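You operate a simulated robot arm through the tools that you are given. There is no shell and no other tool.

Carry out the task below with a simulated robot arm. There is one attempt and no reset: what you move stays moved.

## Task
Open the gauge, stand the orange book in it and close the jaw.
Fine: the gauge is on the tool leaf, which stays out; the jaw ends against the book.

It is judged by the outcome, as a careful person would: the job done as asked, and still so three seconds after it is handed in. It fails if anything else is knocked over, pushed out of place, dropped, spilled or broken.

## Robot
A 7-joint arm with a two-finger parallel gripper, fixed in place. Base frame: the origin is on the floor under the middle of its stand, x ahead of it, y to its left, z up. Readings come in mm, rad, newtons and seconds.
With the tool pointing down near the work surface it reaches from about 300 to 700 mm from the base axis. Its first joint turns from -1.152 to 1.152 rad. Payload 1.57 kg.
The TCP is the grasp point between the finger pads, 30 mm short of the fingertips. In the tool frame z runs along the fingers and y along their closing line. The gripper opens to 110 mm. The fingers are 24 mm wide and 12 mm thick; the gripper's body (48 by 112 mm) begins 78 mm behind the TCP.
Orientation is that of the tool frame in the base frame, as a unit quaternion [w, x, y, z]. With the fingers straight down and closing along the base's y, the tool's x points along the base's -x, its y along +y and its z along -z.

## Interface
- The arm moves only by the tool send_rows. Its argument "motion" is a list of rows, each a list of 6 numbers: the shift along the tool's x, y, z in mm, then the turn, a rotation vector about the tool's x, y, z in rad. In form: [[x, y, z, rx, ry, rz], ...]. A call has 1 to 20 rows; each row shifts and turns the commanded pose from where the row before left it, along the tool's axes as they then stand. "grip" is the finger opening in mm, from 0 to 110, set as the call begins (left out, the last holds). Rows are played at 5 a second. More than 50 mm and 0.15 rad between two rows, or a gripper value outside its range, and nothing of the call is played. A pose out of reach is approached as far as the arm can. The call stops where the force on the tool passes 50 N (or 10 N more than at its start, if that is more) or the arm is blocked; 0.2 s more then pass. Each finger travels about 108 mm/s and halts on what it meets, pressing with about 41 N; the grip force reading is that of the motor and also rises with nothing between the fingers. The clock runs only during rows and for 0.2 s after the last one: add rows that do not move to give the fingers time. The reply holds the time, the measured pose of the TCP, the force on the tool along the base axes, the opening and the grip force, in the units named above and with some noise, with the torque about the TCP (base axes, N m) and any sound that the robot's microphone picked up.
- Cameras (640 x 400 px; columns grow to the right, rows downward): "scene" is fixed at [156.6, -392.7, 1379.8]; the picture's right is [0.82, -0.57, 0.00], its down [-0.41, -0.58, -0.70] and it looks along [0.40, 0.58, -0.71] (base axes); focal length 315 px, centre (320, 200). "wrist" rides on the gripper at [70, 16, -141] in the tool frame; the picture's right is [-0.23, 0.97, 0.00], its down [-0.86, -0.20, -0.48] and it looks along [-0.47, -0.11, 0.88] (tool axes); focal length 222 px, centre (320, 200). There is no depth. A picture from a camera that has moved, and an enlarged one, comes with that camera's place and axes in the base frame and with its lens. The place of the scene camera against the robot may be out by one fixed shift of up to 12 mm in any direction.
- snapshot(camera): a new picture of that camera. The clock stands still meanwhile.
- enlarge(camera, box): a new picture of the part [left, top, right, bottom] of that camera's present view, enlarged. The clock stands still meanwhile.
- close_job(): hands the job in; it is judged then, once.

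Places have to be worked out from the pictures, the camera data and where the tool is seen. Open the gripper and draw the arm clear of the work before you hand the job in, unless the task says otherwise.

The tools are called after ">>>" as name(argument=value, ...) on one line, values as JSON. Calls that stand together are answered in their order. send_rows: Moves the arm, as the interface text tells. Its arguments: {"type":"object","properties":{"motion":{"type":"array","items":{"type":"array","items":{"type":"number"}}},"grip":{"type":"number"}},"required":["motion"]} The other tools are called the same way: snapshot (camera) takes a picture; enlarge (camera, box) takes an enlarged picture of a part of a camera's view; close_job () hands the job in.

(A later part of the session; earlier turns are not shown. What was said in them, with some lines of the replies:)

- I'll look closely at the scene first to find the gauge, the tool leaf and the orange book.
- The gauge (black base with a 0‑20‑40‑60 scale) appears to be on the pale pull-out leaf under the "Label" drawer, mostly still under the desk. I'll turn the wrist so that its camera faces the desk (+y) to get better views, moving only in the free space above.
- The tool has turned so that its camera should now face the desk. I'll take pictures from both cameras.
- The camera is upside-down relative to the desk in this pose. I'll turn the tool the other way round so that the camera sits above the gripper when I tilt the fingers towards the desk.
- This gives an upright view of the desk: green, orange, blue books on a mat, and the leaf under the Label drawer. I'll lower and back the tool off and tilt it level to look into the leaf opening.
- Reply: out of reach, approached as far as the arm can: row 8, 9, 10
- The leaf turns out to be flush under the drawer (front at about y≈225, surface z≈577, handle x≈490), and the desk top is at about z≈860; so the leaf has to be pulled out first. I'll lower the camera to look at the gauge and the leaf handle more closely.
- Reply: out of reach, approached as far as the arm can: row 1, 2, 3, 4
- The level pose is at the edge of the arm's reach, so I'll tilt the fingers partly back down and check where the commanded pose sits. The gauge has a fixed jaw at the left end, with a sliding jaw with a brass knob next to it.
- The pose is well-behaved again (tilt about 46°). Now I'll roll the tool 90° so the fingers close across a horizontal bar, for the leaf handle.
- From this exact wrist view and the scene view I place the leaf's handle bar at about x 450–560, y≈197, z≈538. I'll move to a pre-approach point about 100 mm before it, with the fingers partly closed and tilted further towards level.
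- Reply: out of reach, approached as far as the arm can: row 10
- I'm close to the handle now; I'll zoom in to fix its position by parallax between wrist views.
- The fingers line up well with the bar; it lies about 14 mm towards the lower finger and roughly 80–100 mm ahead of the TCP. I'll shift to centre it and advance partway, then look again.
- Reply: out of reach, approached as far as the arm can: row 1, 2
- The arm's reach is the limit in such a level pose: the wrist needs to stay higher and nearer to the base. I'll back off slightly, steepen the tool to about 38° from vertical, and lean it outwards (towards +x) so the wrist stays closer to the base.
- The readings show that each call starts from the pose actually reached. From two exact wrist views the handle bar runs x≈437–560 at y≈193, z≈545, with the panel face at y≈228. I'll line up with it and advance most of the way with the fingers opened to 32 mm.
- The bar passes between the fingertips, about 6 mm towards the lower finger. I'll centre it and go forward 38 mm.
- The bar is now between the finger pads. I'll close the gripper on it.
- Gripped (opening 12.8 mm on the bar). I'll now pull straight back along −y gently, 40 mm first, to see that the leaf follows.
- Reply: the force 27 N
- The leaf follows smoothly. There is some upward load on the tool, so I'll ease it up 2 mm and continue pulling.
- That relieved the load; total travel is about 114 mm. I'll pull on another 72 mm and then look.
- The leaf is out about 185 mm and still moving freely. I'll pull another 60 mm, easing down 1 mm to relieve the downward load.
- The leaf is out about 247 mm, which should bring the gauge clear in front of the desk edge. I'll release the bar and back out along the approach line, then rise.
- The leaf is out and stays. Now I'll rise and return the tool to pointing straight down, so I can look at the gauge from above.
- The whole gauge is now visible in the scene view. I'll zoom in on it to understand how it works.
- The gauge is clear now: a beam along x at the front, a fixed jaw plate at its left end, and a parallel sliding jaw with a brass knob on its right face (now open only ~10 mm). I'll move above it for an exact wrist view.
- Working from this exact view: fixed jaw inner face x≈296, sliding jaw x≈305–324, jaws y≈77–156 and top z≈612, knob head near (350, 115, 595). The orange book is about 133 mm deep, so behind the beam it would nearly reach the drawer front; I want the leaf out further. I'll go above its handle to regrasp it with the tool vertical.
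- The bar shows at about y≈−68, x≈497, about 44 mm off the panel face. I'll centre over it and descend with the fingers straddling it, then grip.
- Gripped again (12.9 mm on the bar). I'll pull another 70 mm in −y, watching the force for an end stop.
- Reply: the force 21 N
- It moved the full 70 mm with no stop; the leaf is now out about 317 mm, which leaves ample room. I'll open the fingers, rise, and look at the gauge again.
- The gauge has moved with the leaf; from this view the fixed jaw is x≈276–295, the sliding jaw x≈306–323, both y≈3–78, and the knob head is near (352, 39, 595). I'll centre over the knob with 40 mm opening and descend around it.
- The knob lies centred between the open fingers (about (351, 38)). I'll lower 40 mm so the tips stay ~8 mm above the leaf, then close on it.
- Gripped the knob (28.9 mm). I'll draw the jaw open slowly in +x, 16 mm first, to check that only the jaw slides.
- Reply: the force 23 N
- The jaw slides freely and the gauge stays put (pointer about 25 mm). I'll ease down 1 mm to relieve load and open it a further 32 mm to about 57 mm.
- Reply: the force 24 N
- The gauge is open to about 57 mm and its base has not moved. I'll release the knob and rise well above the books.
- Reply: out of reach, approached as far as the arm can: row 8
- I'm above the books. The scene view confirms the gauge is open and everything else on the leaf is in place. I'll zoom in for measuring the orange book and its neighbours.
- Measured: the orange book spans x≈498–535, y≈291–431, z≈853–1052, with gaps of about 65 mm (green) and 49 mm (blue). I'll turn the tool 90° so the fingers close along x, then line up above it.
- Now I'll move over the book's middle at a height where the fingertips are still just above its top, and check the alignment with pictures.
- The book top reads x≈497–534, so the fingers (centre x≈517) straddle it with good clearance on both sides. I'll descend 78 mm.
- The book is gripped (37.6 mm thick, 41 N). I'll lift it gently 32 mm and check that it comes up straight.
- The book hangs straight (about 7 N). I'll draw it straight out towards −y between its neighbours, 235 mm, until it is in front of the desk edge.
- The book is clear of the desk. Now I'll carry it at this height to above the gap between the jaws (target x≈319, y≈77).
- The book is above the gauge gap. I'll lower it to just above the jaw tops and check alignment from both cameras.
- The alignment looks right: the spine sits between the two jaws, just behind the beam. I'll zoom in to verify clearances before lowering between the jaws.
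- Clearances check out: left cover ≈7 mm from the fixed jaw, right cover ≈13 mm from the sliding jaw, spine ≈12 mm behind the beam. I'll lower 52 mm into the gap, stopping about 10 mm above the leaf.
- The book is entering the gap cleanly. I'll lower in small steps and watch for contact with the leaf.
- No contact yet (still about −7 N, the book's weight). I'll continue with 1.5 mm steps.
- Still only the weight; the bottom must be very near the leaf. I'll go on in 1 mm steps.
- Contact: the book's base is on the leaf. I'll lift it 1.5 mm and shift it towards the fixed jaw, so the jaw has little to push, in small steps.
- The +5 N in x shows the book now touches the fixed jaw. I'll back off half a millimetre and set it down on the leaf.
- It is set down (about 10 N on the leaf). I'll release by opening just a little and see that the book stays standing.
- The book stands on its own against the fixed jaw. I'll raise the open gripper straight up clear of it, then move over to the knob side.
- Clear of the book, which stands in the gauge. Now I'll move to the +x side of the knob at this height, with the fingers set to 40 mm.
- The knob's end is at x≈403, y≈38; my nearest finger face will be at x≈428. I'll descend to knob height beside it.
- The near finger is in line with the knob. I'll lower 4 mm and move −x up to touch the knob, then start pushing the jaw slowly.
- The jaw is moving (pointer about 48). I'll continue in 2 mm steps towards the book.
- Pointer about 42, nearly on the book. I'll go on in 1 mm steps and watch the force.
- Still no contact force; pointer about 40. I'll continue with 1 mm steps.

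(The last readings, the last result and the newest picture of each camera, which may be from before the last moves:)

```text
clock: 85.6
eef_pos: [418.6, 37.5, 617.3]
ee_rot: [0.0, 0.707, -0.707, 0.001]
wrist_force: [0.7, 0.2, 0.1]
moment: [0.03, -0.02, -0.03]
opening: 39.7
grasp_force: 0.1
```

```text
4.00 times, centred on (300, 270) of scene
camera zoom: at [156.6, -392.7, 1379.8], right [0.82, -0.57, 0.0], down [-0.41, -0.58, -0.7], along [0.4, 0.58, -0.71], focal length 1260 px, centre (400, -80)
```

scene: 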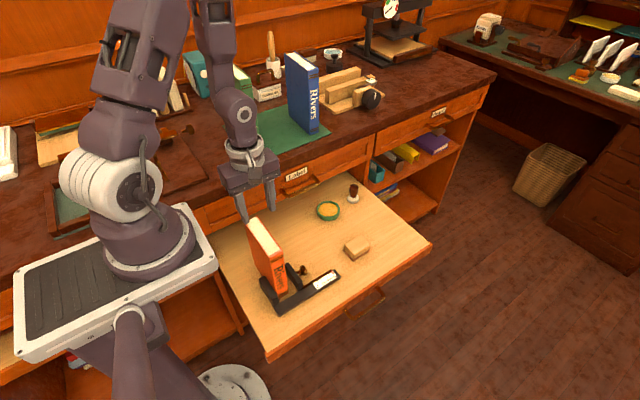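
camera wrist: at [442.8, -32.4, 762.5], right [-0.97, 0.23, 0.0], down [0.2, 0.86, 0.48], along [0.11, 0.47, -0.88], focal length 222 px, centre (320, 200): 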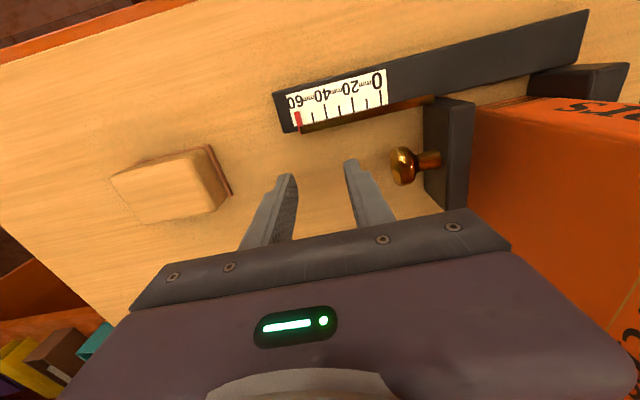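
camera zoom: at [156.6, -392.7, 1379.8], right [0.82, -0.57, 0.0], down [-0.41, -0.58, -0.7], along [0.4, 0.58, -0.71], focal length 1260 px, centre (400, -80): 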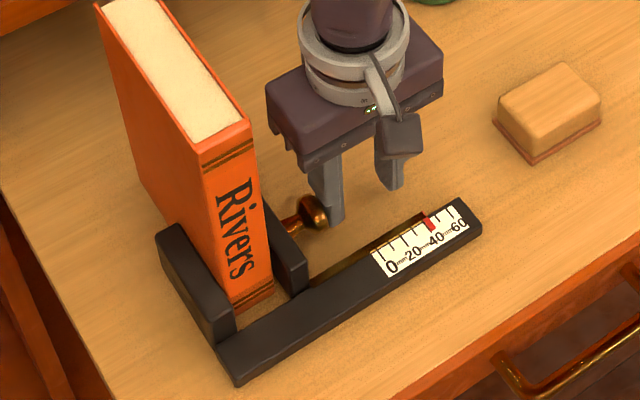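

The jaw is almost against the cover. I'll continue a couple of millimetres more.

>>> send_rows(motion=[[0, 1, 0, 0, 0, 0], [0, 1, 0, 0, 0, 0], [0, 0, 0, 0, 0, 0]], grip=40)

>>> enlarge(camera="scene", box=[240, 220, 360, 320])

```text
clock: 86.4
eef_pos: [417.1, 37.9, 616.9]
ee_rot: [0.0, 0.708, -0.707, 0.0]
wrist_force: [0.0, -0.1, 0.5]
moment: [-0.01, 0.02, 0.03]
opening: 39.9
grasp_force: 0.0
```

```text
4.00 times, centred on (300, 270) of scene
camera zoom: at [156.6, -392.7, 1379.8], right [0.82, -0.57, 0.0], down [-0.41, -0.58, -0.7], along [0.4, 0.58, -0.71], focal length 1260 px, centre (400, -80)
```

zoom: 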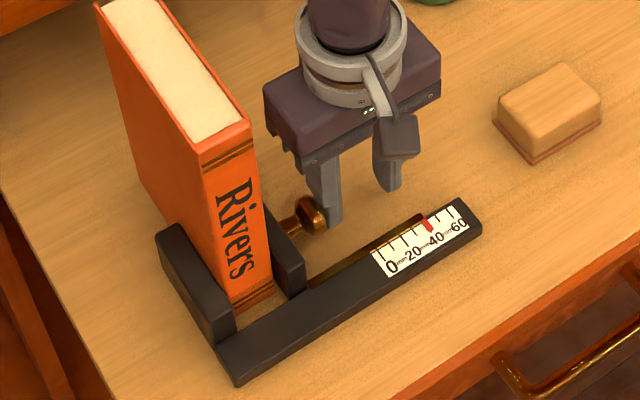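

No reaction force yet, so there is still a small gap. I'll continue.

>>> send_rows(motion=[[0, 1, 0, 0, 0, 0], [0, 1, 0, 0, 0, 0], [0, 0, 0, 0, 0, 0]], grip=40)

>>> enlarge(camera="wrist", box=[320, 40, 520, 220])

>>> enlarge(camera="scene", box=[255, 240, 325, 310])

```text
clock: 87.2
eef_pos: [415.4, 37.3, 616.6]
ee_rot: [0.0, 0.707, -0.707, 0.001]
wrist_force: [0.7, -0.1, -0.6]
moment: [-0.03, -0.01, -0.03]
opening: 39.6
grasp_force: 0.1
```

```text
2.22 times, centred on (420, 130) of wrist
camera zoom: at [397.3, -32.7, 759.5], right [-0.97, 0.23, 0.0], down [0.2, 0.86, 0.48], along [0.11, 0.47, -0.88], focal length 494 px, centre (98, 356)
```

zoom: 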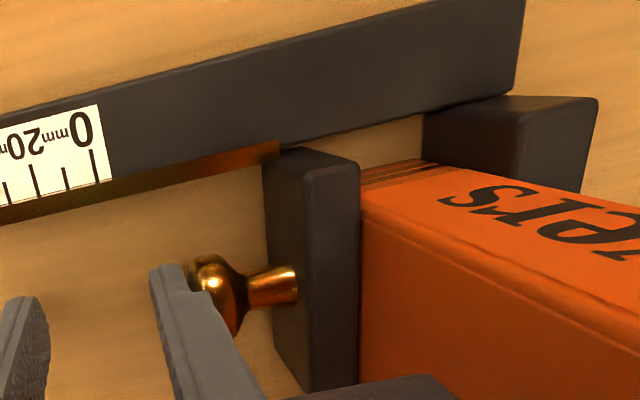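

```text
5.71 times, centred on (290, 275) of scene
camera zoom: at [156.6, -392.7, 1379.8], right [0.82, -0.57, 0.0], down [-0.41, -0.58, -0.7], along [0.4, 0.58, -0.71], focal length 1800 px, centre (491, -229)
```

zoom: 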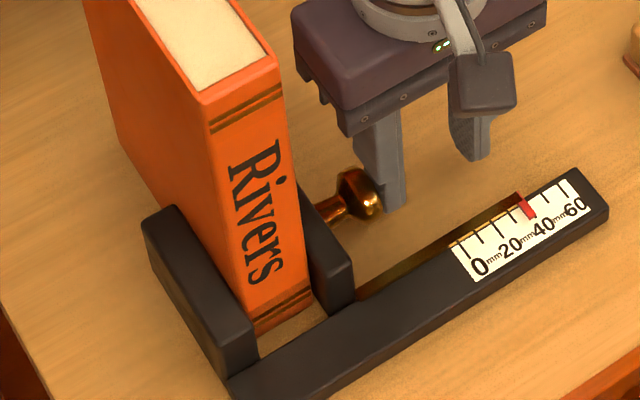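

The pointer reads about 37–38 and the jaw looks close to touching. I'll push on in 1 mm steps until a reaction force appears.

>>> send_rows(motion=[[0, 1, 0, 0, 0, 0], [0, 0.5, 0, 0, 0, 0], [0, 0, 0, 0, 0, 0]], grip=40)

```text
clock: 88.0
eef_pos: [413.5, 37.6, 618.7]
ee_rot: [0.0, -0.707, 0.707, 0.0]
wrist_force: [2.3, 0.1, -0.8]
moment: [0.02, -0.05, -0.01]
opening: 38.4
grasp_force: 0.1
```

A reaction appears now (2.3 N, the finger giving slightly). I'll press a little further so the book is seated between both jaws.

>>> send_rows(motion=[[0, 1, 0, 0, 0, 0], [0, 0, 0, 0, 0, 0], [0, 0, 0, 0, 0, 0]], grip=40)

>>> enlarge(camera="scene", box=[255, 240, 325, 310])

>>> enlarge(camera="wrist", box=[320, 40, 520, 220])

```text
clock: 88.8
eef_pos: [411.6, 37.1, 617.8]
ee_rot: [0.0, 0.707, -0.707, 0.0]
wrist_force: [4.3, -0.7, 1.4]
moment: [-0.04, 0.01, -0.02]
opening: 36.4
grasp_force: 0.0
```

```text
5.71 times, centred on (290, 275) of scene
camera zoom: at [156.7, -392.7, 1379.8], right [0.82, -0.57, 0.0], down [-0.41, -0.58, -0.7], along [0.4, 0.58, -0.71], focal length 1800 px, centre (491, -229)
```

zoom: 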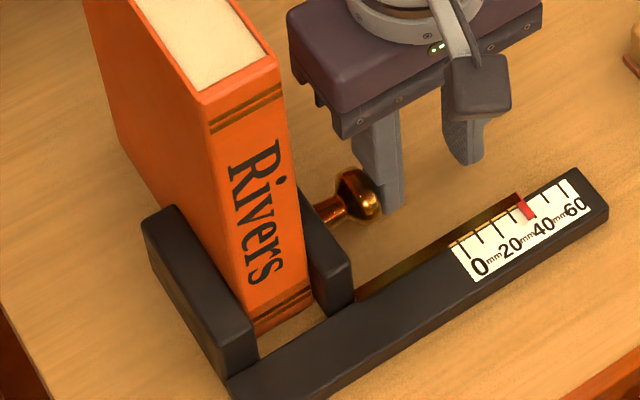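

```text
2.22 times, centred on (420, 130) of wrist
camera zoom: at [394.8, -32.7, 759.5], right [-0.97, 0.23, 0.0], down [0.2, 0.86, 0.48], along [0.11, 0.47, -0.88], focal length 494 px, centre (98, 356)
```

zoom: 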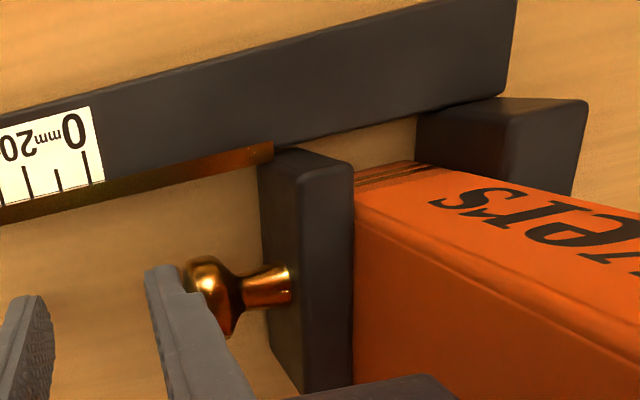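

The pointer did not move with the last millimetre while the force rose, so the jaw is on the book. I'll press 3 mm more (soft finger) to make sure it is firmly seated against both jaws.

>>> send_rows(motion=[[0, 1, 0, 0, 0, 0], [0, 1, 0, 0, 0, 0], [0, 1, 0, 0, 0, 0], [0, 0, 0, 0, 0, 0], [0, 0, 0, 0, 0, 0]], grip=40)

>>> enlarge(camera="scene", box=[255, 240, 325, 310])

```text
clock: 90.0
eef_pos: [409.8, 37.2, 617.8]
ee_rot: [0.001, -0.707, 0.708, 0.0]
wrist_force: [9.9, 1.8, 0.4]
moment: [0.03, -0.14, 0.0]
opening: 32.0
grasp_force: 0.0
```

```text
5.71 times, centred on (290, 275) of scene
camera zoom: at [156.8, -392.7, 1379.8], right [0.82, -0.57, 0.0], down [-0.41, -0.58, -0.7], along [0.4, 0.58, -0.71], focal length 1800 px, centre (491, -229)
```

zoom: 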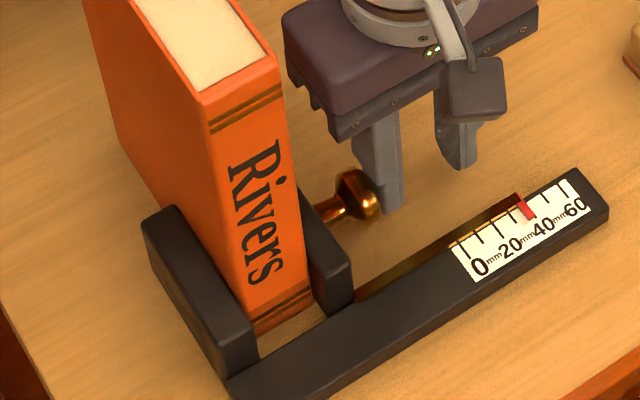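

At 10 N nothing moves any more: the book is held between both jaws. I'll back the finger off in +x, then rise straight up.

>>> send_rows(motion=[[0, -3, 0, 0, 0, 0], [0, -6, 0, 0, 0, 0], [0, -10, 0, 0, 0, 0], [0, -15, 0, 0, 0, 0], [0, 0, 0, 0, 0, 0]], grip=40)

>>> enlarge(camera="scene", box=[255, 240, 325, 310])

>>> enlarge(camera="wrist", box=[320, 40, 520, 220])

```text
clock: 91.2
eef_pos: [444.2, 37.4, 617.8]
ee_rot: [0.0, -0.706, 0.708, 0.0]
wrist_force: [0.5, 0.4, -1.1]
moment: [0.01, -0.04, -0.01]
opening: 39.9
grasp_force: 0.2
```

```text
5.71 times, centred on (290, 275) of scene
camera zoom: at [156.6, -392.7, 1379.8], right [0.82, -0.57, 0.0], down [-0.41, -0.58, -0.7], along [0.4, 0.58, -0.71], focal length 1800 px, centre (491, -229)
```

zoom: 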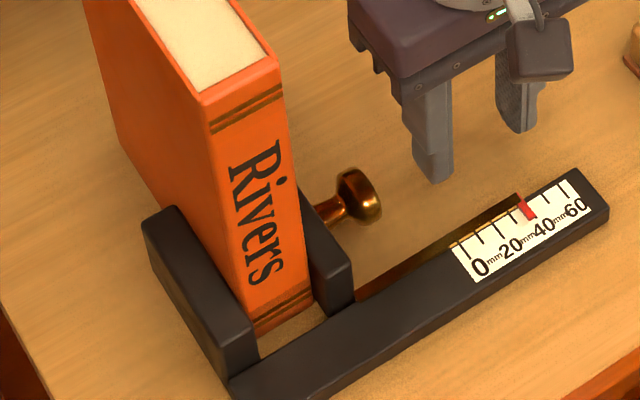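

```text
2.22 times, centred on (420, 130) of wrist
camera zoom: at [426.3, -32.6, 760.1], right [-0.97, 0.23, 0.0], down [0.2, 0.86, 0.48], along [0.11, 0.47, -0.88], focal length 494 px, centre (98, 356)
```

zoom: 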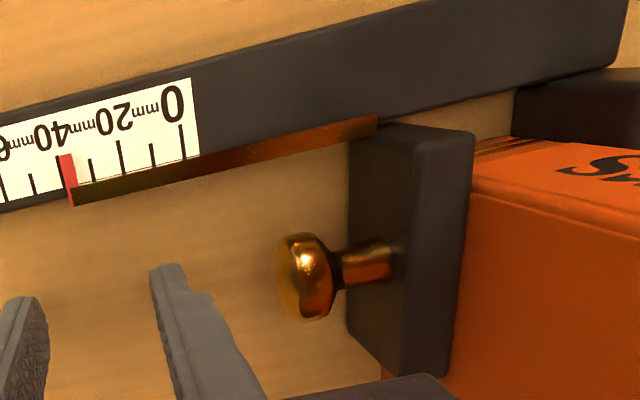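

The jaw stays against the book with the pointer at about 38 mm. I'll rise straight up and draw the arm away from the work, then check everything.

>>> send_rows(motion=[[0, 0, -20, 0, 0, 0], [0, 0, -40, 0, 0, 0], [0, 0, -45, 0, 0, 0], [0, 0, -45, 0, 0, 0], [0, 0, -45, 0, 0, 0], [0, 0, -45, 0, 0, 0], [0, 0, -45, 0, 0, 0], [0, 0, -45, 0, 0, 0], [20, 0, -35, 0, 0, 0], [35, 0, -20, 0, 0, 0], [40, 0, 0, 0, 0, 0], [40, 0, 0, 0, 0, 0], [35, 0, 0, 0, 0, 0], [0, 0, 0, 0, 0, 0]], grip=90)

>>> snapshot(camera="scene")

>>> snapshot(camera="wrist")

```text
clock: 94.2
eef_pos: [443.4, -132.6, 1002.9]
ee_rot: [-0.001, 0.708, -0.707, 0.001]
wrist_force: [0.2, -0.7, -0.3]
moment: [0.02, 0.01, 0.01]
opening: 90.1
grasp_force: 0.1
```

```text
taken
```

scene: 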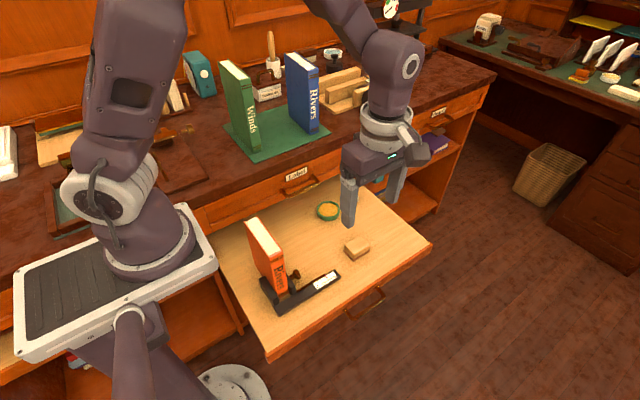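

```text
taken
camera wrist: at [426.5, -202.9, 1145.0], right [-0.97, 0.23, 0.0], down [0.2, 0.86, 0.48], along [0.11, 0.47, -0.88], focal length 222 px, centre (320, 200)
```

wrist: 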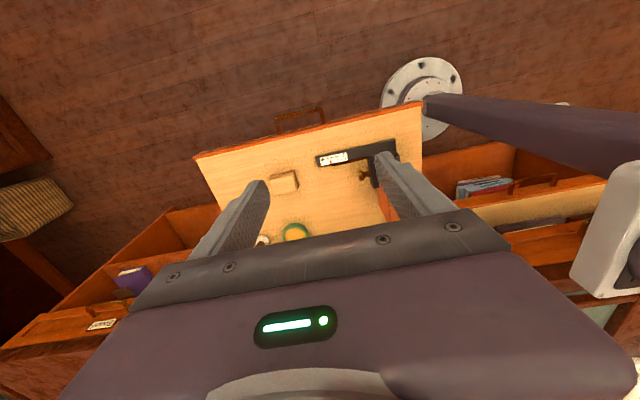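

The book stands in the closed gauge, the leaf is out, and the other books and items are in place. A final close look at the gauge before handing in.

>>> enlarge(camera="scene", box=[230, 205, 350, 320])

>>> enlarge(camera="scene", box=[205, 30, 435, 240])

```text
3.48 times, centred on (290, 262) of scene
camera zoom: at [156.6, -392.7, 1379.8], right [0.82, -0.57, 0.0], down [-0.41, -0.58, -0.7], along [0.4, 0.58, -0.71], focal length 1096 px, centre (424, -17)
```

zoom: 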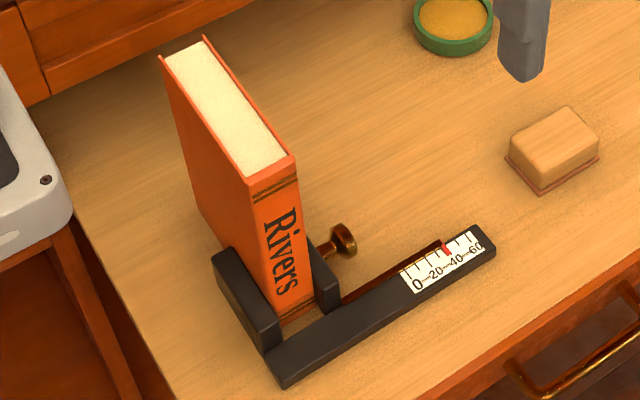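

```text
1.90 times, centred on (320, 135) of scene
camera zoom: at [156.6, -392.7, 1379.8], right [0.82, -0.57, 0.0], down [-0.41, -0.58, -0.7], along [0.4, 0.58, -0.71], focal length 600 px, centre (320, 324)
```

zoom: 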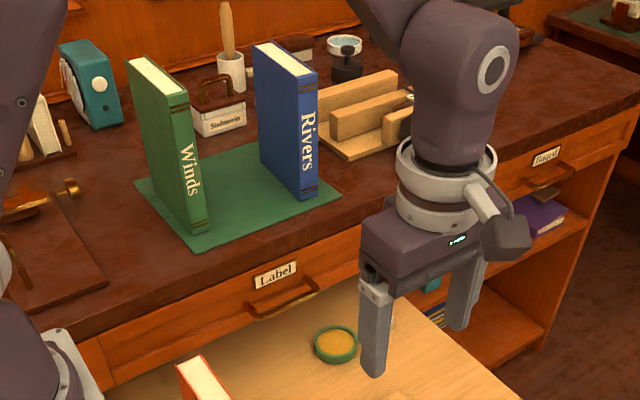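

The orange book stands upright between the jaws with the jaw closed on it at about 38 mm. The leaf is out, the green and blue books and the leaf items look undisturbed, and the gripper is open and clear, so I'm handing the job in.

>>> close_job()

```text
The job is handed in.
```

The orange book is standing upright in the gauge with the jaw closed against it, and I've handed the job in.

- **Leaf:** it was pushed in under the drawer at the start, so I pulled it out about 320 mm by its handle. It stays out.
- **Gauge:** I opened the jaw to about 57 mm, stood the book against the fixed jaw, then pushed the sliding jaw onto it. At about 10 N nothing moved any further, and the pointer reads about 38 mm, matching the book's thickness.
- **Everything else:** in the last pictures the green and blue books and the other items on the leaf look undisturbed. The gripper is open and the arm is clear of the work.
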